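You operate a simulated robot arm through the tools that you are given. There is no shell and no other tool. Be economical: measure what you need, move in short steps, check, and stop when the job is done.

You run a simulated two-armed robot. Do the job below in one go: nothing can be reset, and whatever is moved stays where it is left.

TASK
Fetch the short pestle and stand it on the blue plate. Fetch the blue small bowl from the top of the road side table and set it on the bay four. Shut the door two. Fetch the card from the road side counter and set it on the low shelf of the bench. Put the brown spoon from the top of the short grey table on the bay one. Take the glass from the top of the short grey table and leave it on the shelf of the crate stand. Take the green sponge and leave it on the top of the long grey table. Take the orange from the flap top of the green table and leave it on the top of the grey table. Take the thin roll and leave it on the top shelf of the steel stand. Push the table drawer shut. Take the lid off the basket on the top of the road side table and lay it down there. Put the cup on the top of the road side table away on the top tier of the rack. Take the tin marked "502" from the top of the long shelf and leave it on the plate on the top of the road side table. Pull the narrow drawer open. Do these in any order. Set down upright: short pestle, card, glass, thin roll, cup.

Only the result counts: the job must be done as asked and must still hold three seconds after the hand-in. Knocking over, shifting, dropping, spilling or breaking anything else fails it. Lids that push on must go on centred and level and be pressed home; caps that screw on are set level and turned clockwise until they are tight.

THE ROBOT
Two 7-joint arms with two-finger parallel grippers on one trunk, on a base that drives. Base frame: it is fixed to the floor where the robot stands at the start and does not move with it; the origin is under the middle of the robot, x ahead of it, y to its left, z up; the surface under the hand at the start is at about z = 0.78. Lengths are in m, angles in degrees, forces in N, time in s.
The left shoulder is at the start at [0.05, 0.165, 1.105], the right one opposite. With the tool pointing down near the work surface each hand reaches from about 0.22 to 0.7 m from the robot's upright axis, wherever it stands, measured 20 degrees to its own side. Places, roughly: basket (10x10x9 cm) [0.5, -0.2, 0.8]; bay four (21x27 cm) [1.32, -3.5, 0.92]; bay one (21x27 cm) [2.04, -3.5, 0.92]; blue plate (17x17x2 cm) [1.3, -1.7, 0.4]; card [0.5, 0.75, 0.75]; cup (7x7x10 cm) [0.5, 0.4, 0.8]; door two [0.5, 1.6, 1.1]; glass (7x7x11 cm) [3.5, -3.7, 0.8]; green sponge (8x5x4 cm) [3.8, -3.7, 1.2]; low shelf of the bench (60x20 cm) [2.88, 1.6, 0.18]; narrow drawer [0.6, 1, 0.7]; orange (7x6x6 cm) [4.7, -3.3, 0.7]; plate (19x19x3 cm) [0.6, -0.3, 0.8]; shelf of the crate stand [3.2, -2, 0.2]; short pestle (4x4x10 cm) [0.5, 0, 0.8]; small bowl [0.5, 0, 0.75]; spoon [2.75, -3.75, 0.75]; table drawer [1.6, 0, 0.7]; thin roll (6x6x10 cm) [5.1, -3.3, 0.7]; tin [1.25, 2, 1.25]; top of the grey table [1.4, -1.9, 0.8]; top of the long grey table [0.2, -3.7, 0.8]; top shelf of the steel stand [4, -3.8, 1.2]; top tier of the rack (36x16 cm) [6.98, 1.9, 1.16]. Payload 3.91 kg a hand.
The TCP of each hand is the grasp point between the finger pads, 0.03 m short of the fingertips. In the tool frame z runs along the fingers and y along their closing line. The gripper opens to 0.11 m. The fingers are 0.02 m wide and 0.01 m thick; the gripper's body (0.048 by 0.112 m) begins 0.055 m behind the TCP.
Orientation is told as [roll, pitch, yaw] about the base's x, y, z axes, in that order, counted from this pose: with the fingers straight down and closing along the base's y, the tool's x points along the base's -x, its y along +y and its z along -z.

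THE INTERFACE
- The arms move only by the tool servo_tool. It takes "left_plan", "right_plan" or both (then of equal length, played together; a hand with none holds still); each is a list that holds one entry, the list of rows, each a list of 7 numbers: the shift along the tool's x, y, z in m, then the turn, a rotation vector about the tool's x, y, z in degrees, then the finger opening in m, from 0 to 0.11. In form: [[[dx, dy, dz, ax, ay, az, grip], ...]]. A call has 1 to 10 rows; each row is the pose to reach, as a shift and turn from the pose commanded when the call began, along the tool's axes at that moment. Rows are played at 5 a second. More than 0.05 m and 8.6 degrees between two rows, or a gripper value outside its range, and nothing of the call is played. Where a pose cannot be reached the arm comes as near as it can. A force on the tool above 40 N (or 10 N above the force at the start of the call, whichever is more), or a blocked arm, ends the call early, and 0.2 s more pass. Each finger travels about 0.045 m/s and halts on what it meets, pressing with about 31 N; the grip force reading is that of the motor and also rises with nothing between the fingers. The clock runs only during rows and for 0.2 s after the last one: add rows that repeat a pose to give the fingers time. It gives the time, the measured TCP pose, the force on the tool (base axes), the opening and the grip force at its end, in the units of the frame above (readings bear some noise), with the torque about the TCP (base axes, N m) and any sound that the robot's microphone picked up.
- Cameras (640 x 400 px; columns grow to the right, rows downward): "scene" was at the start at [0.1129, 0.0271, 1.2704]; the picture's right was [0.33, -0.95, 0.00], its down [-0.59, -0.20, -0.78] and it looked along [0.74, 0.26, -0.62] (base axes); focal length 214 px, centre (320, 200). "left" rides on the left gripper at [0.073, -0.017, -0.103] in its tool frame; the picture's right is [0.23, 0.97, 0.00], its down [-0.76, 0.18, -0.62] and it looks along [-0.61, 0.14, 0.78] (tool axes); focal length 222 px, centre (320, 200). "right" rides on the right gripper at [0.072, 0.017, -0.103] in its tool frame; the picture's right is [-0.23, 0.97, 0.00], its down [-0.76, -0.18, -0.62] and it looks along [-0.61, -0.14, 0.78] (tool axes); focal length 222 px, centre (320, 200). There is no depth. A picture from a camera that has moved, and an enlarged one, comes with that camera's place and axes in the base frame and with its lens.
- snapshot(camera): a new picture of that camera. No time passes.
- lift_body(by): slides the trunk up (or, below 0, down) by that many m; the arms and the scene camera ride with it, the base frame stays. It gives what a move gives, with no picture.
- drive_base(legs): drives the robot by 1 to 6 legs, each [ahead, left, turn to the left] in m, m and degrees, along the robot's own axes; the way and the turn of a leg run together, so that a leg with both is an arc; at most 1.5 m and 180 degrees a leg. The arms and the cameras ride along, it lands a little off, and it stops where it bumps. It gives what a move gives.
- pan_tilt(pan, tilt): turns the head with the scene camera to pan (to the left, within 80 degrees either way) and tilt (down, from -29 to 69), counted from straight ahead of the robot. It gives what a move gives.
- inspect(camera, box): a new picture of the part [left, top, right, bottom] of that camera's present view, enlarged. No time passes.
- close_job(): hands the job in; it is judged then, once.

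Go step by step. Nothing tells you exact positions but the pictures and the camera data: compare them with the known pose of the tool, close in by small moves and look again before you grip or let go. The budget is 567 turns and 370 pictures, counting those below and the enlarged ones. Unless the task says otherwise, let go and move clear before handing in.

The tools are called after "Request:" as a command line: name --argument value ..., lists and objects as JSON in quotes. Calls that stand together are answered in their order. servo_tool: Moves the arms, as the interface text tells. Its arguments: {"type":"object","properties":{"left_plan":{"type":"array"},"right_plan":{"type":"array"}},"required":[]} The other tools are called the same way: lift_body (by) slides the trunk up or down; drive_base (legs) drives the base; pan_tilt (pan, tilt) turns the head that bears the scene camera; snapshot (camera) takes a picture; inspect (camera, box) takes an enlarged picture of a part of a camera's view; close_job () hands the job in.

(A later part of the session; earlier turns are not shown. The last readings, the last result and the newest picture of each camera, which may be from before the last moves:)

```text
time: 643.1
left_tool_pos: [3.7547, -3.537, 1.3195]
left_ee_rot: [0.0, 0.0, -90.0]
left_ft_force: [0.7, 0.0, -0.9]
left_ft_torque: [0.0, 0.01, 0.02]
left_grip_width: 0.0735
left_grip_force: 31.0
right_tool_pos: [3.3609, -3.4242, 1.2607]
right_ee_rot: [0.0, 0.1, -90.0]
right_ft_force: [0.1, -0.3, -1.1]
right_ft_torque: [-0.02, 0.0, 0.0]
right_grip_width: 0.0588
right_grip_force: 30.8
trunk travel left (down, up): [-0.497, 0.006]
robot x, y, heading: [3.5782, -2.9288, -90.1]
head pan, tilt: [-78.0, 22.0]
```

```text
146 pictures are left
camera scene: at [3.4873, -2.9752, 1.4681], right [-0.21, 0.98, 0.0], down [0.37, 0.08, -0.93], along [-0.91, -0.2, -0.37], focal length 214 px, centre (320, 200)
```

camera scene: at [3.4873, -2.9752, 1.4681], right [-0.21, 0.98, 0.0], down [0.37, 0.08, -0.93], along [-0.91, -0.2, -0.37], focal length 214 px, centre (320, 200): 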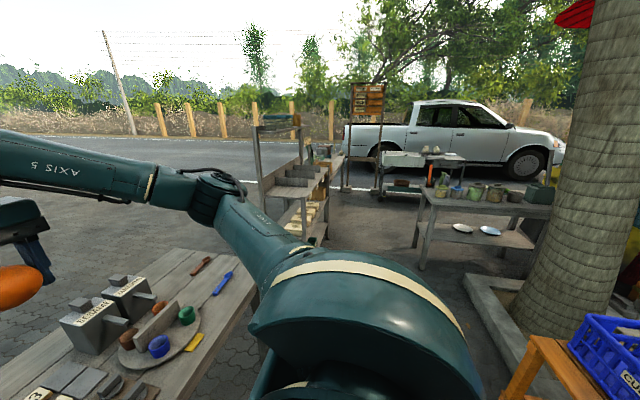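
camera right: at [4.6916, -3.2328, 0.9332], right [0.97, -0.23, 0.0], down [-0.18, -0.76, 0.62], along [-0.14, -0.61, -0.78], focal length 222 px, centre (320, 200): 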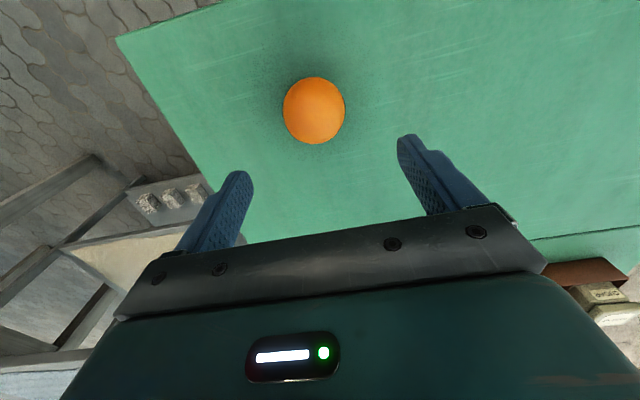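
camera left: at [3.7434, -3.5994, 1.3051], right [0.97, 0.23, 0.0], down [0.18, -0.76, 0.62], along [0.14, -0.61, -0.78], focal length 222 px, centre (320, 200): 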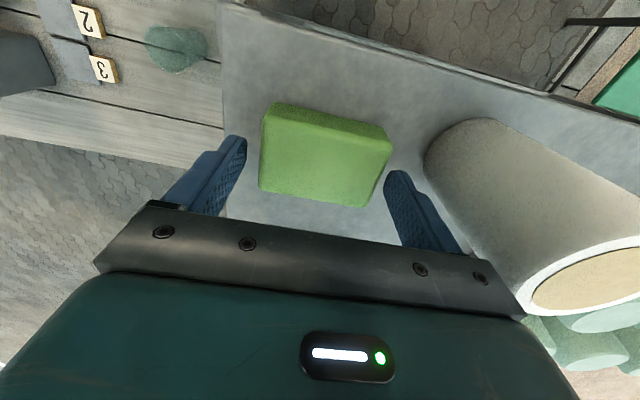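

Request:
drive_base --legs '[[0.0, 0, -90], [1.3, 0, 0]]'

Request:
pan_tilt --pan 0 --tilt 28

Request:
snapshot --camera "scene"

```text
time: 653.4
left_tool_pos: [1.6684, -3.1191, 1.3192]
left_ee_rot: [0.0, 0.0, -179.8]
left_ft_force: [-0.7, -0.3, 0.0]
left_ft_torque: [0.0, -0.01, 0.0]
left_grip_width: 0.0737
left_grip_force: 31.2
right_tool_pos: [1.7779, -2.7267, 1.2603]
right_ee_rot: [0.0, 0.1, -179.7]
right_ft_force: [0.2, 0.7, -2.2]
right_ft_torque: [0.01, 0.02, 0.01]
right_grip_width: 0.0588
right_grip_force: 31.2
trunk travel left (down, up): [-0.497, 0.006]
robot x, y, heading: [2.275, -2.9392, -179.7]
head pan, tilt: [-78.0, 22.0]
```

```text
time: 654.9
left_tool_pos: [1.6687, -3.1193, 1.32]
left_ee_rot: [0.0, 0.2, -179.8]
left_ft_force: [-1.0, 0.6, -0.1]
left_ft_torque: [0.01, -0.01, 0.0]
left_grip_width: 0.0737
left_grip_force: 31.0
right_tool_pos: [1.7788, -2.7252, 1.2607]
right_ee_rot: [0.0, 0.1, -179.7]
right_ft_force: [0.6, -0.3, -1.4]
right_ft_torque: [0.02, -0.01, -0.03]
right_grip_width: 0.0587
right_grip_force: 30.4
trunk travel left (down, up): [-0.497, 0.006]
robot x, y, heading: [2.2794, -2.9372, -179.5]
head pan, tilt: [0.0, 28.0]
```

```text
145 pictures are left
camera scene: at [2.1609, -2.9402, 1.4585], right [-0.01, 1.0, 0.0], down [0.47, 0.0, -0.88], along [-0.88, -0.01, -0.47], focal length 214 px, centre (320, 200)
```

scene: 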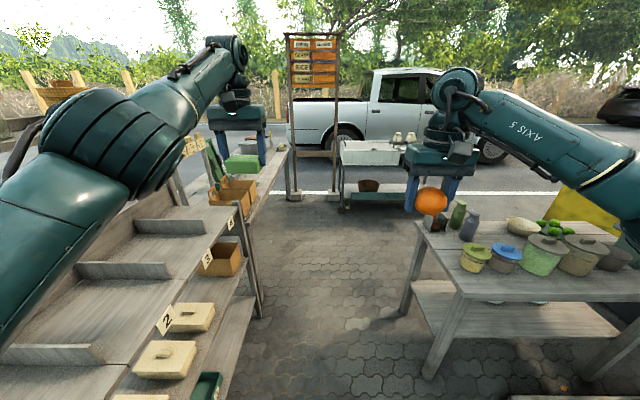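

Request:
inspect --camera "scene" --box '[400, 180, 640, 330]'

Request:
inspect --camera "scene" --box '[80, 120, 320, 400]'

```text
2.67 times, centred on (520, 255) of scene
camera zoom: at [2.1609, -2.9402, 1.4585], right [-0.01, 1.0, 0.0], down [0.47, 0.0, -0.88], along [-0.88, -0.01, -0.47], focal length 572 px, centre (-213, 53)
```

zoom: 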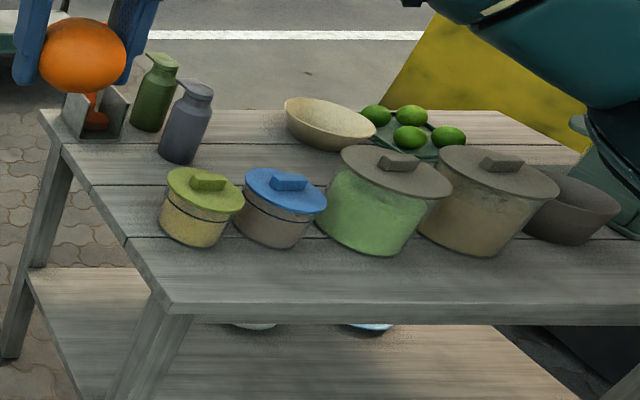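

```text
1.43 times, centred on (200, 260) of scene
camera zoom: at [2.1609, -2.9402, 1.4585], right [-0.01, 1.0, 0.0], down [0.47, 0.0, -0.88], along [-0.88, -0.01, -0.47], focal length 306 px, centre (491, 114)
```

zoom: 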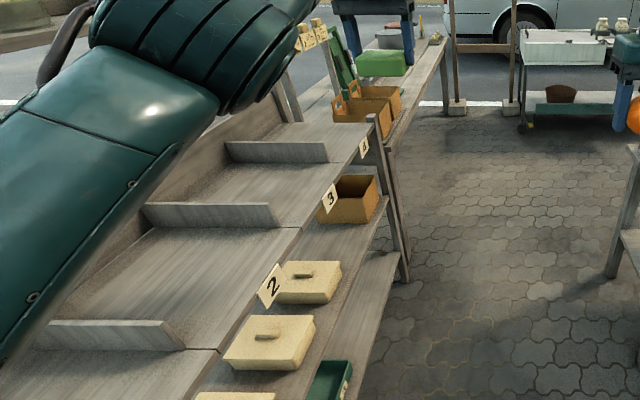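

Bays are open-topped, and the grey table has a free strip on its east edge. I position for the orange.

Request:
drive_base --legs '[[0.12, -0.4, -0.4]]'

Request:
lift_body --by -0.2

Request:
pan_tilt --pan -20 --tilt 45

Request:
snapshot --camera "scene"

Request:
snapshot --camera "right"

```text
time: 658.9
left_tool_pos: [1.5478, -2.7189, 1.3191]
left_ee_rot: [0.0, 0.2, 179.8]
left_ft_force: [-0.2, -0.8, -0.9]
left_ft_torque: [-0.03, 0.0, -0.01]
left_grip_width: 0.0737
left_grip_force: 30.9
right_tool_pos: [1.6601, -2.3255, 1.2613]
right_ee_rot: [0.0, 0.0, 180.0]
right_ft_force: [-0.5, 0.3, -1.6]
right_ft_torque: [0.03, 0.0, 0.04]
right_grip_width: 0.0585
right_grip_force: 31.0
trunk travel left (down, up): [-0.497, 0.006]
robot x, y, heading: [2.1571, -2.5451, -180.0]
head pan, tilt: [0.0, 28.0]
```

```text
time: 661.1
left_tool_pos: [1.5487, -2.7192, 1.1201]
left_ee_rot: [0.0, 0.0, 179.8]
left_ft_force: [-0.5, 0.9, -0.4]
left_ft_torque: [-0.03, -0.01, -0.01]
left_grip_width: 0.074
left_grip_force: 30.8
right_tool_pos: [1.6591, -2.3261, 1.0626]
right_ee_rot: [0.0, -0.1, 180.0]
right_ft_force: [0.8, -0.1, 0.2]
right_ft_torque: [0.01, 0.0, 0.01]
right_grip_width: 0.0586
right_grip_force: 30.7
trunk travel left (down, up): [-0.297, 0.206]
robot x, y, heading: [2.1569, -2.5445, -179.9]
head pan, tilt: [0.0, 28.0]
```

```text
time: 661.9
left_tool_pos: [1.5462, -2.7195, 1.1197]
left_ee_rot: [0.0, 0.0, 179.8]
left_ft_force: [-0.2, -0.3, 0.0]
left_ft_torque: [0.03, 0.03, 0.01]
left_grip_width: 0.0738
left_grip_force: 30.9
right_tool_pos: [1.6596, -2.3256, 1.0602]
right_ee_rot: [0.0, 0.0, 180.0]
right_ft_force: [-1.3, -0.5, -1.0]
right_ft_torque: [0.02, 0.04, 0.01]
right_grip_width: 0.0589
right_grip_force: 30.2
trunk travel left (down, up): [-0.297, 0.206]
robot x, y, heading: [2.1581, -2.545, -180.0]
head pan, tilt: [-20.0, 45.0]
```

```text
142 pictures are left
camera scene: at [2.055, -2.515, 1.2328], right [0.34, 0.94, 0.0], down [0.66, -0.24, -0.71], along [-0.67, 0.24, -0.71], focal length 214 px, centre (320, 200)
```

scene: 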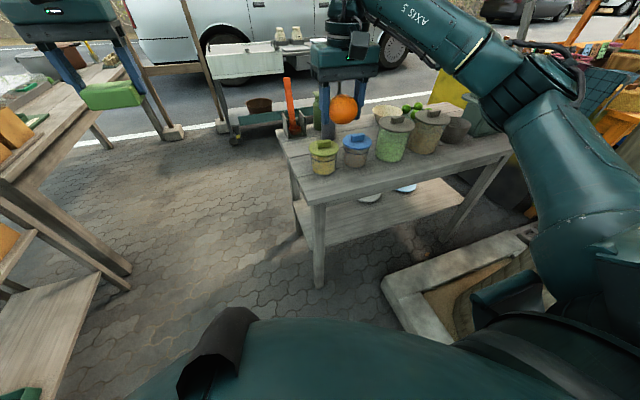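

```text
141 pictures are left
camera right: at [1.7313, -2.3431, 1.1641], right [-0.23, -0.97, 0.0], down [-0.76, 0.18, 0.62], along [-0.61, 0.14, -0.78], focal length 222 px, centre (320, 200)
```

right: 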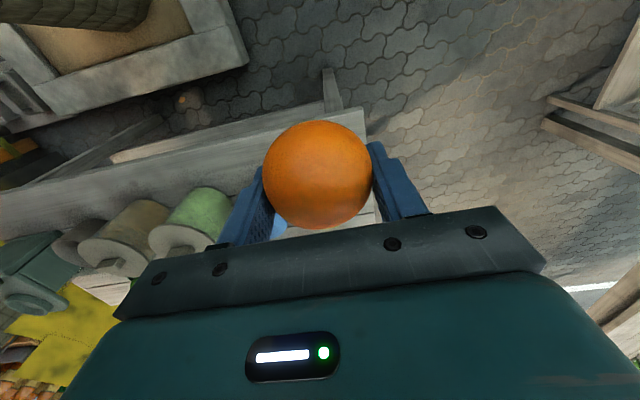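

Request:
drive_base --legs '[[0.06, 0, 0]]'

Request:
servo_tool --right_plan '[[[-0.012, -0.004, 0.035, 0, 0, 0, 0.05], [-0.024, -0.008, 0.07, 0, 0, 0, 0.05], [-0.036, -0.012, 0.105, 0, 0, 0, 0.05], [-0.048, -0.016, 0.14, 0, 0, 0, 0.05], [-0.06, -0.016, 0.175, 0, 0, 0, 0.05], [-0.06, -0.016, 0.21, 0, 0, 0, 0.05]]]'

Request:
snapshot --camera "right"

Request:
inspect --camera "scene" --box '[240, 80, 480, 230]'

```text
time: 662.9
left_tool_pos: [1.4866, -2.7195, 1.1199]
left_ee_rot: [0.0, 0.1, 179.8]
left_ft_force: [0.0, -0.2, -0.5]
left_ft_torque: [0.02, 0.01, -0.02]
left_grip_width: 0.0737
left_grip_force: 31.1
right_tool_pos: [1.5987, -2.3256, 1.0614]
right_ee_rot: [0.0, 0.2, 180.0]
right_ft_force: [-0.4, 0.6, -1.6]
right_ft_torque: [0.01, -0.01, -0.02]
right_grip_width: 0.0584
right_grip_force: 30.6
trunk travel left (down, up): [-0.297, 0.206]
robot x, y, heading: [2.0981, -2.5424, -179.8]
head pan, tilt: [-20.0, 45.0]
```

```text
time: 664.3
left_tool_pos: [1.4871, -2.7193, 1.1201]
left_ee_rot: [0.0, 0.1, 179.9]
left_ft_force: [0.5, 0.6, 0.1]
left_ft_torque: [-0.03, 0.02, 0.0]
left_grip_width: 0.0739
left_grip_force: 30.8
right_tool_pos: [1.5395, -2.31, 0.8507]
right_ee_rot: [0.0, 0.0, 180.0]
right_ft_force: [-0.2, -0.4, -2.1]
right_ft_torque: [-0.03, 0.01, 0.02]
right_grip_width: 0.0583
right_grip_force: 31.4
trunk travel left (down, up): [-0.297, 0.206]
robot x, y, heading: [2.0992, -2.5454, -179.7]
head pan, tilt: [-20.0, 45.0]
```

```text
140 pictures are left
camera right: at [1.6111, -2.3274, 0.9537], right [-0.23, -0.97, 0.0], down [-0.76, 0.18, 0.62], along [-0.61, 0.14, -0.78], focal length 222 px, centre (320, 200)
```

right: 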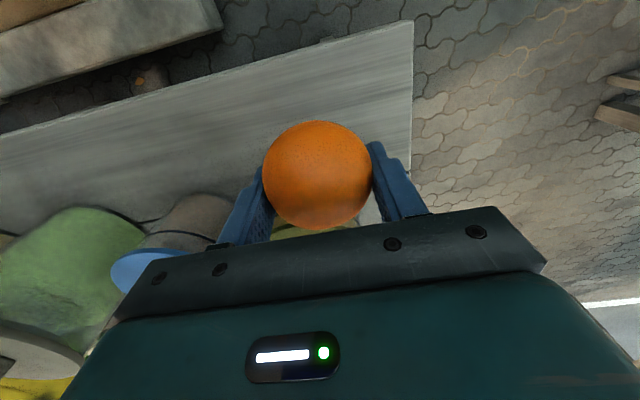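

```text
2.67 times, centred on (360, 155) of scene
camera zoom: at [1.9948, -2.5149, 1.2327], right [0.34, 0.94, 0.0], down [0.66, -0.24, -0.71], along [-0.66, 0.24, -0.71], focal length 572 px, centre (213, 320)
```

zoom: 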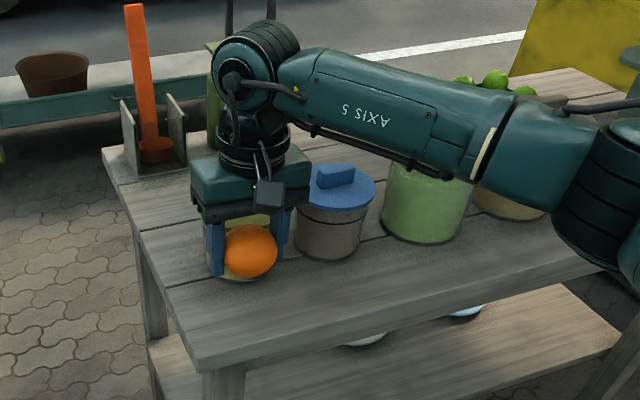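

Request:
servo_tool --right_plan '[[[0.013, 0, 0.02, 0, 0, 0, 0.05], [0.013, 0, 0.04, 0, 0, 0, 0.05], [0.013, 0, 0.055, 0, 0, 0, 0.05]]]'

Request:
snapshot --camera "right"

```text
time: 665.1
left_tool_pos: [1.4866, -2.719, 1.1205]
left_ee_rot: [0.0, 0.1, 179.8]
left_ft_force: [0.3, 0.0, -0.5]
left_ft_torque: [0.03, -0.02, -0.02]
left_grip_width: 0.0736
left_grip_force: 31.1
right_tool_pos: [1.5534, -2.31, 0.796]
right_ee_rot: [0.0, 0.2, 179.9]
right_ft_force: [-0.2, 0.0, -1.6]
right_ft_torque: [0.01, 0.02, -0.01]
right_grip_width: 0.0583
right_grip_force: 31.1
trunk travel left (down, up): [-0.297, 0.206]
robot x, y, heading: [2.1001, -2.5376, -180.1]
head pan, tilt: [-20.0, 45.0]
```

```text
138 pictures are left
camera right: at [1.6247, -2.3272, 0.899], right [-0.23, -0.97, 0.0], down [-0.76, 0.18, 0.62], along [-0.61, 0.14, -0.78], focal length 222 px, centre (320, 200)
```

right: 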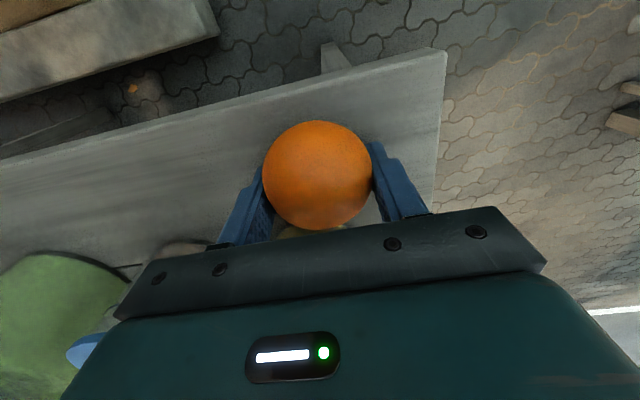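

Request:
servo_tool --right_plan '[[[0, 0, 0.005, 0, 0, 0, 0.05], [0, 0, 0.01, 0, 0, 0, 0.05]]]'

Request:
servo_tool --right_plan '[[[0, 0, 0.004, 0, 0, 0, 0.05], [0, 0, 0.007, 0, 0, 0, 0.05]]]'

```text
time: 665.7
left_tool_pos: [1.4894, -2.7203, 1.1216]
left_ee_rot: [-0.1, -0.1, 179.8]
left_ft_force: [-0.6, 0.2, 0.2]
left_ft_torque: [0.0, 0.01, 0.04]
left_grip_width: 0.0734
left_grip_force: 31.1
right_tool_pos: [1.5518, -2.3107, 0.791]
right_ee_rot: [0.1, -0.5, 179.8]
right_ft_force: [3.4, 1.8, 21.3]
right_ft_torque: [0.03, -0.17, -0.18]
right_grip_width: 0.0585
right_grip_force: 31.0
trunk travel left (down, up): [-0.297, 0.206]
robot x, y, heading: [2.0973, -2.5423, -180.1]
head pan, tilt: [-20.0, 45.0]
```

```text
time: 666.2
left_tool_pos: [1.489, -2.7208, 1.1205]
left_ee_rot: [-0.1, 0.1, 179.8]
left_ft_force: [0.4, 0.0, -0.1]
left_ft_torque: [0.01, 0.02, 0.01]
left_grip_width: 0.0737
left_grip_force: 30.7
right_tool_pos: [1.5503, -2.3108, 0.7908]
right_ee_rot: [0.2, -0.9, 179.8]
right_ft_force: [4.0, -1.3, 14.2]
right_ft_torque: [0.26, 0.38, -0.15]
right_grip_width: 0.058
right_grip_force: 30.5
trunk travel left (down, up): [-0.297, 0.206]
robot x, y, heading: [2.097, -2.5398, -179.9]
head pan, tilt: [-20.0, 45.0]
stopped in row 2 (right hand): the force on the tool passed its limit at 42 N (the readings are from after the stop); the commanded pose is now the measured one
```

Request:
servo_tool --right_plan '[[[0, 0, -0.001, 0, 0, 0, 0.058], [0, 0, -0.001, 0, 0, 0, 0.062], [0, 0, -0.001, 0, 0, 0, 0.066], [0, 0, -0.001, 0, 0, 0, 0.075], [0, 0, -0.001, 0, 0, 0, 0.085], [0, 0, -0.001, 0, 0, 0, 0.085], [0, 0, -0.03, 0, 0, 0, 0.085], [0, 0, -0.07, 0, 0, 0, 0.085], [0, 0, -0.11, 0, 0, 0, 0.085], [0, 0, -0.15, 0, 0, 0, 0.085]]]'

Request:
snapshot --camera "right"

```text
time: 668.4
left_tool_pos: [1.4874, -2.7193, 1.1198]
left_ee_rot: [0.1, 0.1, 179.8]
left_ft_force: [1.0, -0.1, 0.1]
left_ft_torque: [0.01, 0.0, 0.01]
left_grip_width: 0.0734
left_grip_force: 31.1
right_tool_pos: [1.5522, -2.3106, 0.9383]
right_ee_rot: [0.1, -0.4, 179.8]
right_ft_force: [0.3, 0.3, 0.2]
right_ft_torque: [0.01, 0.0, -0.01]
right_grip_width: 0.0849
right_grip_force: 0.1
trunk travel left (down, up): [-0.297, 0.206]
robot x, y, heading: [2.0979, -2.5412, -180.2]
head pan, tilt: [-20.0, 45.0]
```

```text
137 pictures are left
camera right: at [1.6255, -2.3272, 1.0398], right [-0.23, -0.97, 0.0], down [-0.76, 0.18, 0.63], along [-0.61, 0.14, -0.78], focal length 222 px, centre (320, 200)
```

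right: 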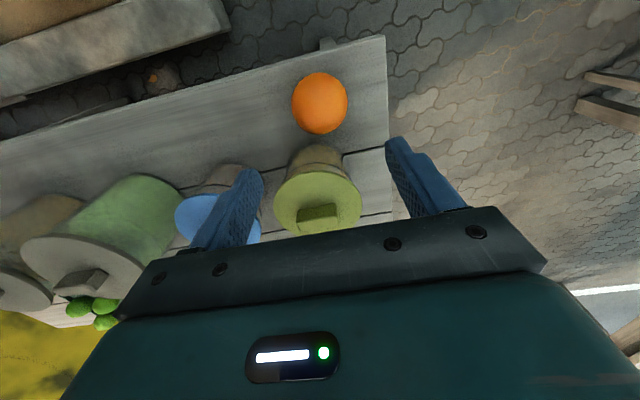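

Orange is placed. Now go west for the long grey table with the sponge.

Request:
servo_tool --right_plan '[[[0, 0, -0.04, 0, 0, 0, 0.085], [0.02, 0, -0.08, 0, 0, 0, 0.085], [0.05, 0, -0.12, 0, 0, 0, 0.085], [0.08, 0, -0.16, 0, 0, 0, 0.085]]]'

Request:
drive_base --legs '[[0.0, 0.36, 0], [1.2, 0, 0]]'

Request:
pan_tilt --pan 25 --tilt 30

Request:
snapshot --camera "scene"

```text
time: 669.4
left_tool_pos: [1.4882, -2.719, 1.1204]
left_ee_rot: [-0.1, -0.1, 179.8]
left_ft_force: [0.4, 0.0, -0.7]
left_ft_torque: [0.01, 0.0, -0.03]
left_grip_width: 0.0737
left_grip_force: 30.9
right_tool_pos: [1.6354, -2.3108, 1.0986]
right_ee_rot: [0.3, -0.4, 179.8]
right_ft_force: [-0.2, 0.8, -0.3]
right_ft_torque: [-0.01, 0.0, -0.01]
right_grip_width: 0.0851
right_grip_force: 0.1
trunk travel left (down, up): [-0.297, 0.206]
robot x, y, heading: [2.0963, -2.5374, -180.2]
head pan, tilt: [-20.0, 45.0]
```

```text
time: 678.9
left_tool_pos: [0.2805, -3.0749, 1.1199]
left_ee_rot: [0.0, 0.2, 179.7]
left_ft_force: [0.1, -0.3, -1.4]
left_ft_torque: [0.01, -0.01, -0.01]
left_grip_width: 0.0736
left_grip_force: 31.1
right_tool_pos: [0.4299, -2.6681, 1.0979]
right_ee_rot: [0.2, -0.6, 179.6]
right_ft_force: [-0.5, -0.6, -0.3]
right_ft_torque: [-0.03, 0.0, -0.01]
right_grip_width: 0.0854
right_grip_force: 0.1
trunk travel left (down, up): [-0.297, 0.206]
robot x, y, heading: [0.8934, -2.9025, 179.9]
head pan, tilt: [-20.0, 45.0]
```

```text
time: 680.0
left_tool_pos: [0.2796, -3.0766, 1.1191]
left_ee_rot: [0.0, 0.1, 179.6]
left_ft_force: [0.0, 0.0, -0.1]
left_ft_torque: [-0.02, 0.03, -0.02]
left_grip_width: 0.0737
left_grip_force: 30.9
right_tool_pos: [0.4304, -2.6678, 1.0968]
right_ee_rot: [0.2, -0.6, 179.6]
right_ft_force: [0.2, -0.4, -0.5]
right_ft_torque: [-0.01, 0.01, -0.02]
right_grip_width: 0.0851
right_grip_force: 0.0
trunk travel left (down, up): [-0.297, 0.206]
robot x, y, heading: [0.8924, -2.901, 179.6]
head pan, tilt: [25.0, 30.0]
```

```text
136 pictures are left
camera scene: at [0.7846, -2.9399, 1.2553], right [-0.42, 0.91, 0.0], down [0.45, 0.21, -0.87], along [-0.79, -0.36, -0.5], focal length 214 px, centre (320, 200)
```

scene: 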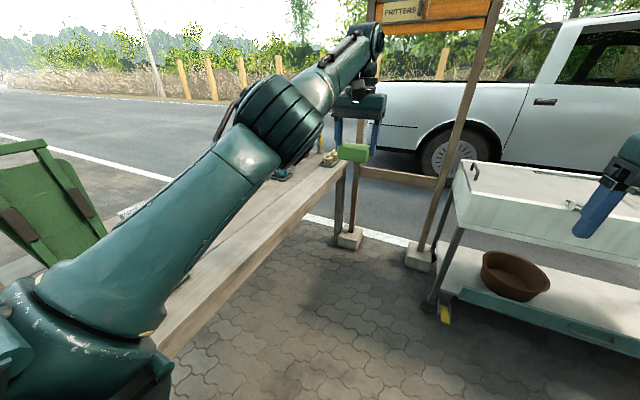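

Request:
drive_base --legs '[[0.3, -0.1, 0], [0, 0, 90]]'

Request:
pan_tilt --pan 0 --tilt 40

Request:
snapshot --camera "scene"

```text
time: 685.9
left_tool_pos: [0.7598, -3.415, 1.1204]
left_ee_rot: [0.0, 0.1, -91.2]
left_ft_force: [0.1, -0.2, -0.1]
left_ft_torque: [0.01, 0.02, 0.04]
left_grip_width: 0.0737
left_grip_force: 31.2
right_tool_pos: [0.3539, -3.2593, 1.0974]
right_ee_rot: [0.2, -0.6, -91.0]
right_ft_force: [0.9, 0.6, -0.4]
right_ft_torque: [-0.01, -0.02, 0.03]
right_grip_width: 0.0849
right_grip_force: 0.1
trunk travel left (down, up): [-0.297, 0.206]
robot x, y, heading: [0.5936, -2.8004, -90.9]
head pan, tilt: [25.0, 30.0]
```

```text
time: 686.8
left_tool_pos: [0.7601, -3.4143, 1.1194]
left_ee_rot: [0.1, 0.1, -91.2]
left_ft_force: [0.4, 0.5, -0.1]
left_ft_torque: [0.04, 0.0, 0.05]
left_grip_width: 0.0738
left_grip_force: 30.9
right_tool_pos: [0.3546, -3.2604, 1.0973]
right_ee_rot: [0.2, -0.6, -91.2]
right_ft_force: [-0.2, 0.1, -0.2]
right_ft_torque: [0.01, 0.0, -0.01]
right_grip_width: 0.0849
right_grip_force: 0.1
trunk travel left (down, up): [-0.297, 0.206]
robot x, y, heading: [0.5897, -2.7999, -91.2]
head pan, tilt: [0.0, 40.0]
```

```text
135 pictures are left
camera scene: at [0.5938, -2.9153, 1.24], right [-1.0, 0.02, 0.0], down [0.01, 0.64, -0.77], along [-0.01, -0.77, -0.64], focal length 214 px, centre (320, 200)
```

scene: 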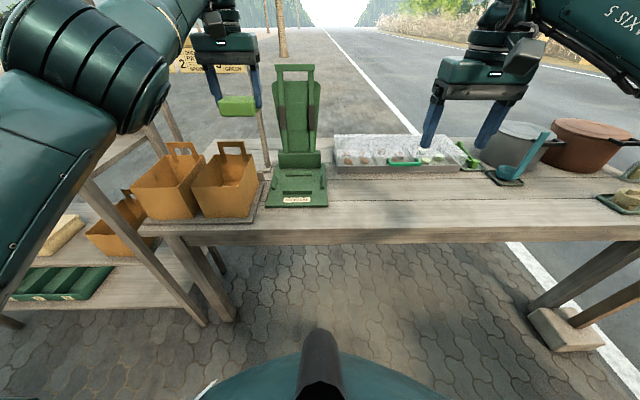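

Request:
drive_base --legs '[[0, -0.4, 1.2], [0.08, 0, 0]]'

Request:
servo_tool --left_plan '[[[0.03, 0, 0.02, 0, 0, 0, 0.06], [0.07, 0, 0.04, 0, 0, 0, 0.06], [0.07, 0, 0.08, 0, 0, 0, 0.06]]]'

Request:
lift_body --by -0.12

Request:
snapshot --camera "left"

Request:
snapshot --camera "scene"

```text
time: 691.5
left_tool_pos: [0.3736, -3.4893, 1.1197]
left_ee_rot: [0.0, 0.1, -90.1]
left_ft_force: [1.0, -0.5, -0.9]
left_ft_torque: [0.06, 0.02, 0.02]
left_grip_width: 0.0736
left_grip_force: 30.4
right_tool_pos: [-0.0358, -3.3425, 1.0952]
right_ee_rot: [0.2, -0.5, -90.1]
right_ft_force: [0.2, -0.1, -0.4]
right_ft_torque: [0.03, 0.02, -0.01]
right_grip_width: 0.0852
right_grip_force: 0.0
trunk travel left (down, up): [-0.297, 0.206]
robot x, y, heading: [0.1957, -2.8787, -90.1]
head pan, tilt: [0.0, 40.0]
```

```text
time: 692.3
left_tool_pos: [0.3705, -3.4916, 1.1126]
left_ee_rot: [0.1, 0.2, -90.0]
left_ft_force: [0.0, 0.9, 0.6]
left_ft_torque: [-0.04, 0.03, 0.02]
left_grip_width: 0.0736
left_grip_force: 31.1
left hand out of reach, approached as far as the arm can: row 1, 2, 3
right_tool_pos: [-0.0358, -3.3417, 1.0966]
right_ee_rot: [0.3, -0.7, -90.2]
right_ft_force: [1.0, -0.3, 0.6]
right_ft_torque: [0.01, 0.01, -0.02]
right_grip_width: 0.0849
right_grip_force: 0.0
trunk travel left (down, up): [-0.297, 0.206]
robot x, y, heading: [0.1942, -2.8786, -89.9]
head pan, tilt: [0.0, 40.0]
```

```text
time: 693.8
left_tool_pos: [0.3702, -3.4914, 0.9923]
left_ee_rot: [0.1, 0.1, -90.1]
left_ft_force: [0.2, -0.3, -0.1]
left_ft_torque: [0.01, -0.02, 0.01]
left_grip_width: 0.0739
left_grip_force: 30.9
right_tool_pos: [-0.0356, -3.3402, 0.9766]
right_ee_rot: [0.2, -0.5, -90.2]
right_ft_force: [-0.5, -0.1, 0.0]
right_ft_torque: [0.0, 0.01, -0.01]
right_grip_width: 0.0853
right_grip_force: 0.1
trunk travel left (down, up): [-0.177, 0.326]
robot x, y, heading: [0.1908, -2.8727, -90.1]
head pan, tilt: [0.0, 40.0]
```

```text
134 pictures are left
camera left: at [0.3531, -3.4195, 1.0961], right [0.97, 0.23, 0.0], down [0.18, -0.76, 0.62], along [0.14, -0.61, -0.78], focal length 222 px, centre (320, 200)
```

left: 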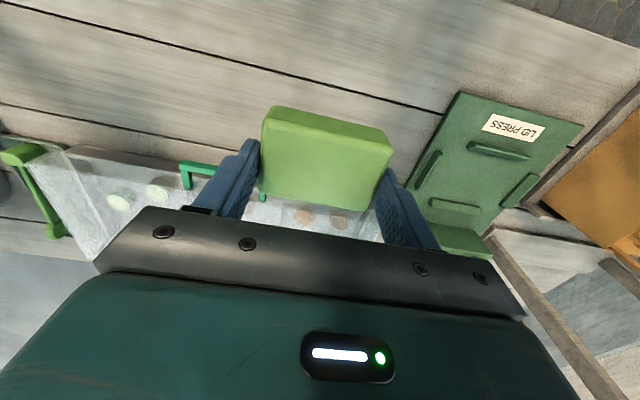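

```text
133 pictures are left
camera scene: at [0.197, -2.9924, 1.1201], right [-1.0, 0.0, 0.0], down [0.0, 0.64, -0.77], along [0.0, -0.77, -0.64], focal length 214 px, centre (320, 200)
```

scene: 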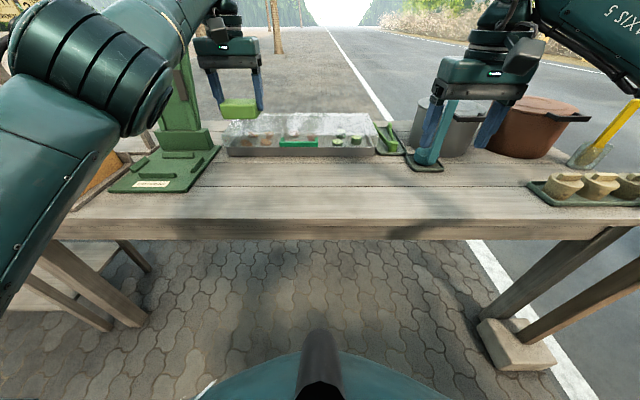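

Request:
servo_tool --right_plan '[[[0.0, 0, -0.04, 0, 0, 0, 0.085], [0.0, 0, -0.08, 0, 0, 0, 0.085], [0.02, 0, -0.12, 0, 0, 0, 0.085], [0.05, 0, -0.16, 0, 0, 0, 0.085], [0.09, 0, -0.18, 0, 0, 0, 0.085]]]'

Request:
drive_base --legs '[[-0.085, 0, 0]]'

Request:
lift_body --by -0.1

Request:
snapshot --camera "left"

Request:
snapshot --camera "scene"

```text
time: 695.0
left_tool_pos: [0.3711, -3.4924, 0.9925]
left_ee_rot: [0.0, 0.2, -90.1]
left_ft_force: [-0.8, 0.3, -0.4]
left_ft_torque: [0.0, -0.01, -0.01]
left_grip_width: 0.0738
left_grip_force: 30.9
right_tool_pos: [-0.0351, -3.2477, 1.1582]
right_ee_rot: [0.2, -0.7, -90.1]
right_ft_force: [-0.4, 0.5, 0.2]
right_ft_torque: [0.01, -0.01, 0.0]
right_grip_width: 0.0847
right_grip_force: 0.0
trunk travel left (down, up): [-0.177, 0.326]
robot x, y, heading: [0.1913, -2.879, -90.0]
head pan, tilt: [0.0, 40.0]
```

```text
time: 696.1
left_tool_pos: [0.3701, -3.4075, 0.9921]
left_ee_rot: [0.0, 0.0, -90.1]
left_ft_force: [-0.9, 0.0, 0.3]
left_ft_torque: [-0.03, -0.04, 0.0]
left_grip_width: 0.0739
left_grip_force: 30.8
right_tool_pos: [-0.0372, -3.1646, 1.1576]
right_ee_rot: [0.3, -0.6, -90.2]
right_ft_force: [-0.3, 0.2, -0.1]
right_ft_torque: [-0.01, -0.01, 0.01]
right_grip_width: 0.085
right_grip_force: 0.0
trunk travel left (down, up): [-0.177, 0.326]
robot x, y, heading: [0.1933, -2.7928, -90.2]
head pan, tilt: [0.0, 40.0]
```

```text
time: 697.4
left_tool_pos: [0.371, -3.4091, 0.8938]
left_ee_rot: [0.0, 0.2, -90.1]
left_ft_force: [0.0, 0.0, -0.6]
left_ft_torque: [0.01, 0.02, 0.01]
left_grip_width: 0.0736
left_grip_force: 31.2
right_tool_pos: [-0.0359, -3.1659, 1.0567]
right_ee_rot: [0.2, -0.6, -90.1]
right_ft_force: [0.4, -0.5, 0.0]
right_ft_torque: [0.0, 0.01, -0.02]
right_grip_width: 0.0852
right_grip_force: 0.1
trunk travel left (down, up): [-0.077, 0.426]
robot x, y, heading: [0.1952, -2.7918, -89.9]
head pan, tilt: [0.0, 40.0]
```

```text
132 pictures are left
camera left: at [0.353, -3.336, 0.996], right [0.97, 0.23, 0.0], down [0.18, -0.76, 0.62], along [0.14, -0.6, -0.78], focal length 222 px, centre (320, 200)
```

left: 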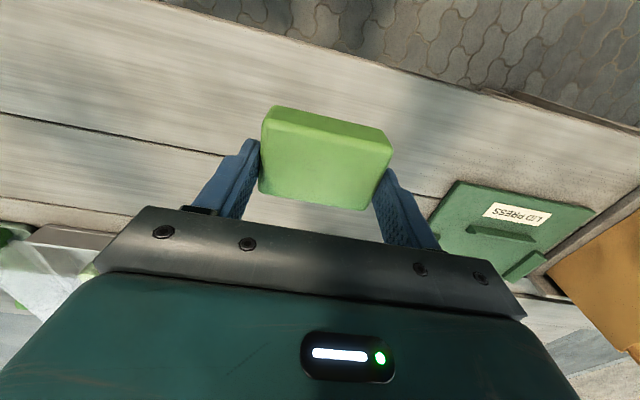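

```text
131 pictures are left
camera scene: at [0.1969, -2.9089, 1.02], right [-1.0, 0.0, 0.0], down [0.0, 0.64, -0.77], along [0.0, -0.77, -0.64], focal length 214 px, centre (320, 200)
```

scene: 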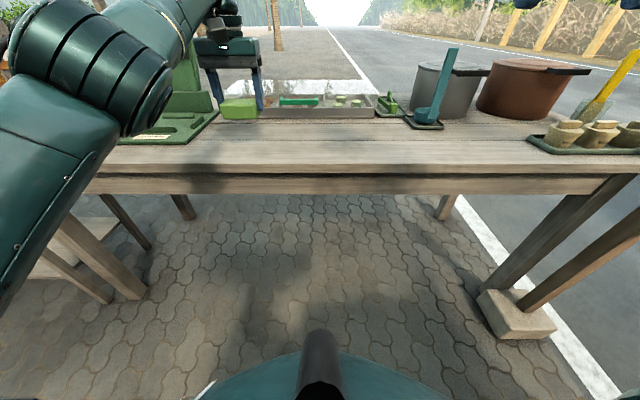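

Request:
lift_body --by -0.03

Request:
servo_tool --left_plan '[[[0, 0, 0.008, 0, 0, 0, 0.06], [0, 0, 0.016, 0, 0, 0, 0.06]]]'

Request:
snapshot --camera "left"

```text
time: 698.1
left_tool_pos: [0.3703, -3.407, 0.8628]
left_ee_rot: [0.0, 0.2, -90.1]
left_ft_force: [-0.3, -0.2, 0.6]
left_ft_torque: [0.01, -0.01, -0.02]
left_grip_width: 0.0736
left_grip_force: 31.0
right_tool_pos: [-0.0362, -3.165, 1.0257]
right_ee_rot: [0.2, -0.7, -90.1]
right_ft_force: [0.3, 0.1, -0.8]
right_ft_torque: [-0.04, 0.01, 0.01]
right_grip_width: 0.0847
right_grip_force: 0.0
trunk travel left (down, up): [-0.047, 0.456]
robot x, y, heading: [0.1943, -2.7957, -90.0]
head pan, tilt: [0.0, 40.0]
```

```text
time: 698.7
left_tool_pos: [0.3705, -3.4128, 0.8498]
left_ee_rot: [0.0, 0.3, -90.1]
left_ft_force: [-0.3, -0.1, -0.4]
left_ft_torque: [0.0, -0.01, 0.01]
left_grip_width: 0.0738
left_grip_force: 31.1
left hand out of reach, approached as far as the arm can: row 2
right_tool_pos: [-0.0351, -3.166, 1.0266]
right_ee_rot: [0.2, -0.7, -90.1]
right_ft_force: [-0.1, 0.1, -0.1]
right_ft_torque: [0.03, 0.02, 0.0]
right_grip_width: 0.085
right_grip_force: 0.1
trunk travel left (down, up): [-0.047, 0.456]
robot x, y, heading: [0.1919, -2.7938, -90.1]
head pan, tilt: [0.0, 40.0]
```

```text
130 pictures are left
camera left: at [0.3526, -3.3413, 0.9519], right [0.97, 0.23, 0.0], down [0.18, -0.77, 0.62], along [0.14, -0.6, -0.79], focal length 222 px, centre (320, 200)
```

left: 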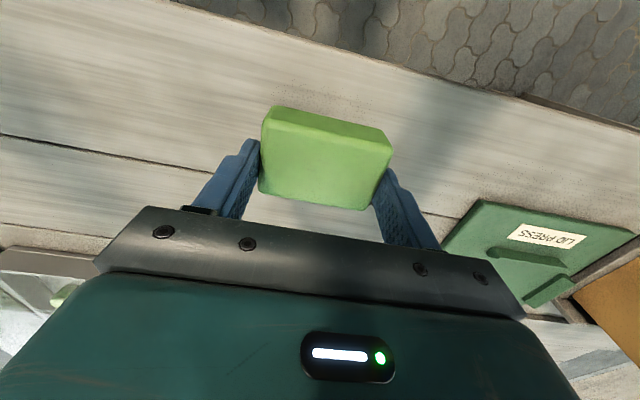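

Request:
lift_body --by -0.025

Request:
lift_body --by -0.01

```text
time: 699.5
left_tool_pos: [0.3697, -3.4121, 0.8249]
left_ee_rot: [-0.1, 0.3, -90.1]
left_ft_force: [0.2, -0.2, -0.1]
left_ft_torque: [0.01, 0.0, 0.0]
left_grip_width: 0.0737
left_grip_force: 31.5
right_tool_pos: [-0.0353, -3.1655, 1.0016]
right_ee_rot: [0.2, -0.6, -90.1]
right_ft_force: [-0.5, 0.3, 0.2]
right_ft_torque: [-0.01, 0.03, -0.01]
right_grip_width: 0.0846
right_grip_force: 0.1
trunk travel left (down, up): [-0.022, 0.481]
robot x, y, heading: [0.198, -2.7933, -90.0]
head pan, tilt: [0.0, 40.0]
```

```text
time: 700.0
left_tool_pos: [0.3693, -3.413, 0.8142]
left_ee_rot: [0.0, 0.4, -90.0]
left_ft_force: [0.1, -0.2, -0.1]
left_ft_torque: [0.02, 0.02, -0.01]
left_grip_width: 0.0739
left_grip_force: 31.1
right_tool_pos: [-0.0356, -3.1644, 0.9914]
right_ee_rot: [0.2, -0.6, -90.1]
right_ft_force: [0.1, 0.1, 0.3]
right_ft_torque: [0.04, 0.02, 0.04]
right_grip_width: 0.0852
right_grip_force: 0.0
trunk travel left (down, up): [-0.012, 0.491]
robot x, y, heading: [0.1961, -2.7956, -90.1]
head pan, tilt: [0.0, 40.0]
```

Request:
inspect --camera "scene" --box '[160, 40, 320, 160]'

```text
3.33 times, centred on (240, 100) of scene
camera zoom: at [0.1969, -2.909, 0.955], right [-1.0, 0.0, 0.0], down [0.0, 0.64, -0.77], along [0.0, -0.77, -0.64], focal length 715 px, centre (587, 533)
```

zoom: 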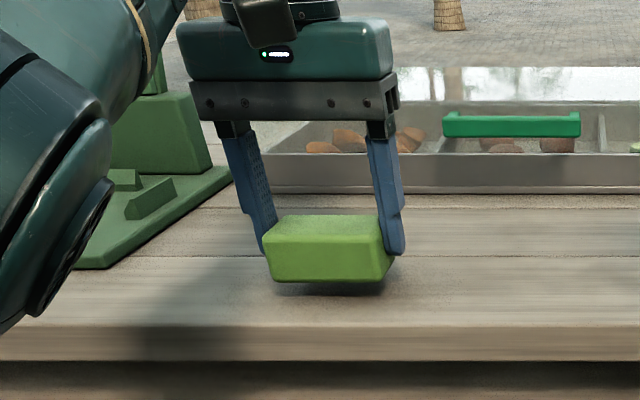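

Request:
lift_body --by -0.012

Request:
inspect --camera "scene" --box '[160, 40, 320, 160]'

```text
time: 700.6
left_tool_pos: [0.3693, -3.4139, 0.8025]
left_ee_rot: [0.0, 0.3, -90.2]
left_ft_force: [0.8, 0.2, -0.5]
left_ft_torque: [0.02, -0.03, 0.01]
left_grip_width: 0.0737
left_grip_force: 31.2
right_tool_pos: [-0.0366, -3.1654, 0.98]
right_ee_rot: [0.2, -0.7, -90.1]
right_ft_force: [1.5, 0.1, -0.5]
right_ft_torque: [0.01, 0.02, -0.01]
right_grip_width: 0.0851
right_grip_force: 0.1
trunk travel left (down, up): [0.0, 0.503]
robot x, y, heading: [0.1929, -2.7964, -89.8]
head pan, tilt: [0.0, 40.0]
```

```text
3.33 times, centred on (240, 100) of scene
camera zoom: at [0.1969, -2.909, 0.943], right [-1.0, 0.0, 0.0], down [0.0, 0.64, -0.77], along [0.0, -0.77, -0.64], focal length 715 px, centre (587, 533)
```

zoom: 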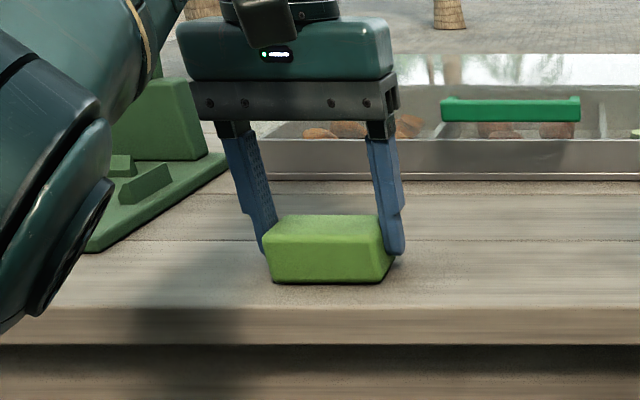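

Request:
servo_tool --left_plan '[[[0, 0, 0, 0, 0, 0, 0.08], [0, 0, 0, 0, 0, 0, 0.09], [0, 0, 0, 0, 0, 0, 0.1], [0, 0, 0, 0, 0, 0, 0.1]]]'

Request:
lift_body --by 0.33

Request:
snapshot --camera "scene"

```text
time: 701.6
left_tool_pos: [0.37, -3.4123, 0.8032]
left_ee_rot: [0.0, 0.3, -90.1]
left_ft_force: [-0.6, -0.8, 0.0]
left_ft_torque: [0.02, 0.01, 0.04]
left_grip_width: 0.1006
left_grip_force: 0.1
right_tool_pos: [-0.0363, -3.1651, 0.9803]
right_ee_rot: [0.1, -0.5, -90.1]
right_ft_force: [0.6, 0.4, 0.4]
right_ft_torque: [0.01, 0.01, -0.04]
right_grip_width: 0.085
right_grip_force: 0.1
trunk travel left (down, up): [0.0, 0.503]
robot x, y, heading: [0.1917, -2.7912, -90.0]
head pan, tilt: [0.0, 40.0]
```

```text
time: 704.9
left_tool_pos: [0.3703, -3.413, 1.1318]
left_ee_rot: [0.0, 0.4, -90.1]
left_ft_force: [0.0, -0.2, 0.5]
left_ft_torque: [-0.02, 0.01, -0.01]
left_grip_width: 0.0998
left_grip_force: 0.1
right_tool_pos: [-0.0355, -3.1665, 1.31]
right_ee_rot: [0.2, -0.6, -90.0]
right_ft_force: [0.0, 0.0, 0.7]
right_ft_torque: [0.0, 0.0, 0.0]
right_grip_width: 0.085
right_grip_force: 0.0
trunk travel left (down, up): [-0.33, 0.173]
robot x, y, heading: [0.1937, -2.7978, -89.9]
head pan, tilt: [0.0, 40.0]
```

```text
127 pictures are left
camera scene: at [0.1969, -2.9091, 1.273], right [-1.0, 0.0, 0.0], down [0.0, 0.64, -0.77], along [0.0, -0.77, -0.64], focal length 214 px, centre (320, 200)
```

scene: 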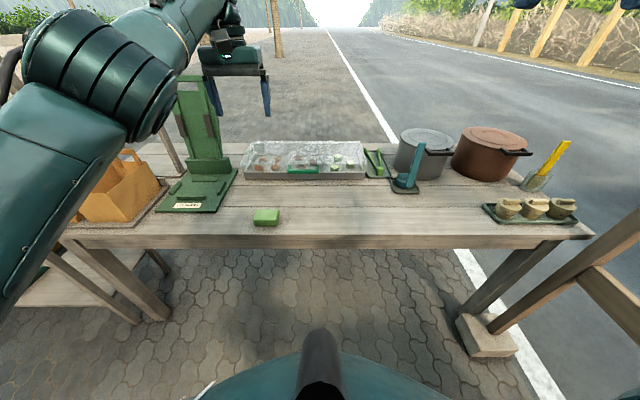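

Sponge placed. Now back to the road-side table for the pestle and the blue bowl.

Request:
drive_base --legs '[[-0.2, 0, 0], [0, 0, 90], [-0.2, 0, 0], [0, 1.3, 0], [-0.1, 1.1, 0]]'

Request:
pan_tilt --pan 0 --tilt 50

Request:
snapshot --camera "scene"

```text
time: 705.9
left_tool_pos: [0.3782, -3.377, 1.1326]
left_ee_rot: [0.0, 0.2, -89.5]
left_ft_force: [0.2, -0.6, -0.6]
left_ft_torque: [0.01, 0.02, 0.0]
left_grip_width: 0.1001
left_grip_force: 0.1
right_tool_pos: [-0.0289, -3.1334, 1.3099]
right_ee_rot: [0.2, -0.6, -89.5]
right_ft_force: [0.0, -0.3, 0.1]
right_ft_torque: [0.06, -0.01, 0.04]
right_grip_width: 0.085
right_grip_force: 0.1
trunk travel left (down, up): [-0.33, 0.173]
robot x, y, heading: [0.1996, -2.7583, -89.2]
head pan, tilt: [0.0, 40.0]
stopped in leg 1: the robot was blocked; the commanded pose is now the measured one
```

```text
time: 706.6
left_tool_pos: [0.3796, -3.3767, 1.1335]
left_ee_rot: [0.0, 0.1, -89.7]
left_ft_force: [0.6, 0.0, -0.1]
left_ft_torque: [-0.04, 0.03, 0.0]
left_grip_width: 0.0999
left_grip_force: 0.1
right_tool_pos: [-0.0304, -3.132, 1.3099]
right_ee_rot: [0.3, -0.7, -89.5]
right_ft_force: [-0.5, -1.2, 0.3]
right_ft_torque: [0.01, 0.0, 0.01]
right_grip_width: 0.0851
right_grip_force: 0.1
trunk travel left (down, up): [-0.33, 0.173]
robot x, y, heading: [0.1988, -2.7617, -89.5]
head pan, tilt: [0.0, 50.0]
```

```text
126 pictures are left
camera scene: at [0.201, -2.8669, 1.2589], right [-1.0, -0.01, 0.0], down [-0.01, 0.77, -0.64], along [0.01, -0.64, -0.77], focal length 214 px, centre (320, 200)
```

scene: 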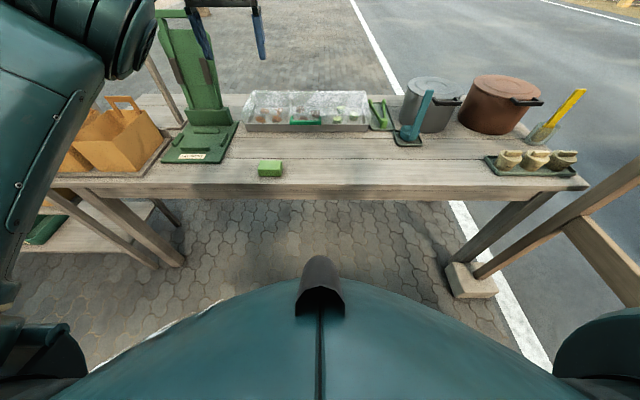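

Request:
drive_base --legs '[[0.02, 0.45, 0], [0, 0, 89.5], [0, 1.2, 0]]'

Request:
pan_tilt --pan 70 --tilt 30

Request:
snapshot --camera "scene"

```text
time: 725.3
left_tool_pos: [1.2389, -1.3842, 1.1339]
left_ee_rot: [0.0, 0.1, 1.1]
left_ft_force: [0.3, 0.7, 0.0]
left_ft_torque: [0.0, -0.01, 0.0]
left_grip_width: 0.0999
left_grip_force: 0.1
right_tool_pos: [1.0006, -1.7963, 1.3114]
right_ee_rot: [0.2, -0.7, 1.3]
right_ft_force: [0.8, 0.7, 0.4]
right_ft_torque: [0.0, 0.0, 0.02]
right_grip_width: 0.0852
right_grip_force: 0.0
trunk travel left (down, up): [-0.33, 0.173]
robot x, y, heading: [0.6263, -1.5729, 1.5]
head pan, tilt: [0.0, 50.0]
```

```text
time: 726.8
left_tool_pos: [1.2387, -1.384, 1.1336]
left_ee_rot: [0.0, 0.1, 1.2]
left_ft_force: [-0.6, 0.1, 0.7]
left_ft_torque: [0.0, -0.03, -0.04]
left_grip_width: 0.1001
left_grip_force: 0.1
right_tool_pos: [1.0, -1.7959, 1.3115]
right_ee_rot: [0.2, -0.7, 1.4]
right_ft_force: [-0.1, 0.5, 0.3]
right_ft_torque: [0.0, 0.04, 0.03]
right_grip_width: 0.0849
right_grip_force: 0.0
trunk travel left (down, up): [-0.33, 0.173]
robot x, y, heading: [0.6262, -1.571, 1.4]
head pan, tilt: [70.0, 30.0]
```

```text
125 pictures are left
camera scene: at [0.6851, -1.488, 1.2883], right [0.95, -0.32, 0.0], down [-0.16, -0.47, -0.87], along [0.28, 0.82, -0.5], focal length 214 px, centre (320, 200)
```

scene: 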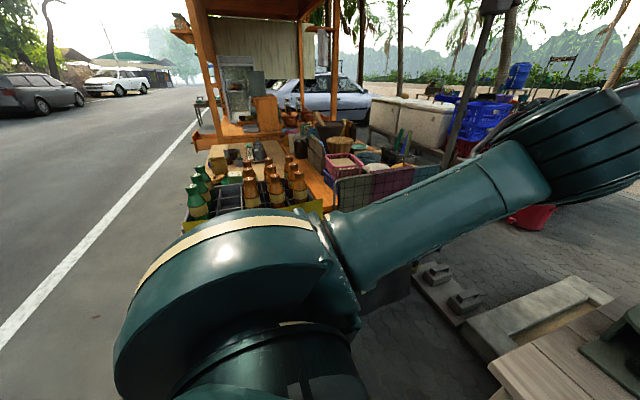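

Request:
pan_tilt --pan -5 --tilt 48

Request:
snapshot --camera "scene"

```text
time: 728.2
left_tool_pos: [1.2398, -1.3844, 1.1346]
left_ee_rot: [-0.1, 0.0, 1.2]
left_ft_force: [0.1, -0.7, -0.3]
left_ft_torque: [0.01, -0.01, 0.0]
left_grip_width: 0.1002
left_grip_force: 0.0
right_tool_pos: [1.0013, -1.7956, 1.311]
right_ee_rot: [0.3, -0.7, 1.3]
right_ft_force: [-0.3, -0.7, 0.2]
right_ft_torque: [0.0, -0.02, 0.0]
right_grip_width: 0.0853
right_grip_force: 0.0
trunk travel left (down, up): [-0.33, 0.173]
robot x, y, heading: [0.627, -1.5736, 1.1]
head pan, tilt: [-5.0, 48.0]
```

```text
124 pictures are left
camera scene: at [0.7349, -1.5785, 1.2616], right [-0.06, -1.0, 0.0], down [-0.74, 0.05, -0.67], along [0.67, -0.04, -0.74], focal length 214 px, centre (320, 200)
```

scene: 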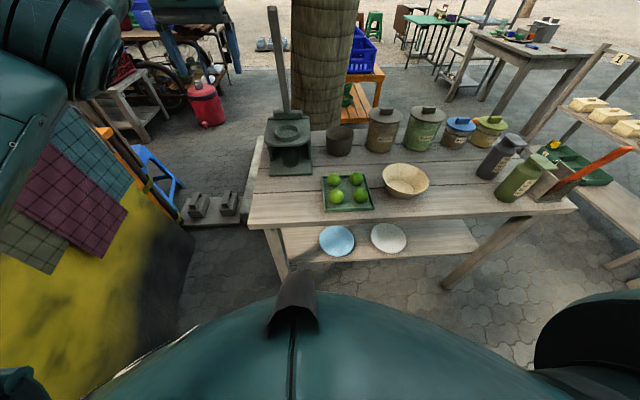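

I see the blue plate at about [1.26,−1.69,0.4] on the low shelf from the west side. Now drive around to the road table for bowl and pestle.

Request:
drive_base --legs '[[-0.62, 0.33, -1.1], [-0.12, 0.65, 0], [0, 0.75, 0]]'

Request:
pan_tilt --pan -5 --tilt 50

Request:
snapshot --camera "scene"

```text
time: 731.1
left_tool_pos: [0.7854, -1.1537, 1.133]
left_ee_rot: [-0.2, 0.1, 0.1]
left_ft_force: [-0.4, 0.4, 0.0]
left_ft_torque: [-0.05, 0.0, -0.01]
left_grip_width: 0.1001
left_grip_force: 0.1
right_tool_pos: [0.5407, -1.5595, 1.3111]
right_ee_rot: [0.2, -0.8, 0.2]
right_ft_force: [0.2, 0.6, 0.2]
right_ft_torque: [-0.08, 0.01, -0.04]
right_grip_width: 0.0849
right_grip_force: 0.0
trunk travel left (down, up): [-0.33, 0.173]
robot x, y, heading: [0.1694, -1.3339, 0.5]
head pan, tilt: [-5.0, 48.0]
stopped in leg 1: the robot was blocked; the commanded pose is now the measured one
```

```text
time: 731.7
left_tool_pos: [0.7863, -1.1563, 1.1321]
left_ee_rot: [0.0, 0.2, 0.1]
left_ft_force: [-0.3, -0.4, 0.5]
left_ft_torque: [-0.02, -0.02, 0.01]
left_grip_width: 0.0999
left_grip_force: 0.0
right_tool_pos: [0.5413, -1.5637, 1.3105]
right_ee_rot: [0.4, -0.7, 0.0]
right_ft_force: [0.2, -0.7, 0.0]
right_ft_torque: [0.02, 0.06, 0.0]
right_grip_width: 0.0852
right_grip_force: 0.1
trunk travel left (down, up): [-0.33, 0.173]
robot x, y, heading: [0.1684, -1.3332, 0.5]
head pan, tilt: [-5.0, 50.0]
```

```text
123 pictures are left
camera scene: at [0.2765, -1.3399, 1.2588], right [-0.08, -1.0, 0.0], down [-0.76, 0.06, -0.64], along [0.64, -0.05, -0.77], focal length 214 px, centre (320, 200)
```

scene: 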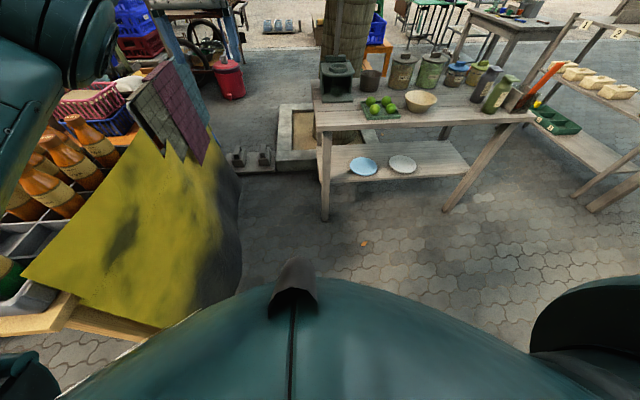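

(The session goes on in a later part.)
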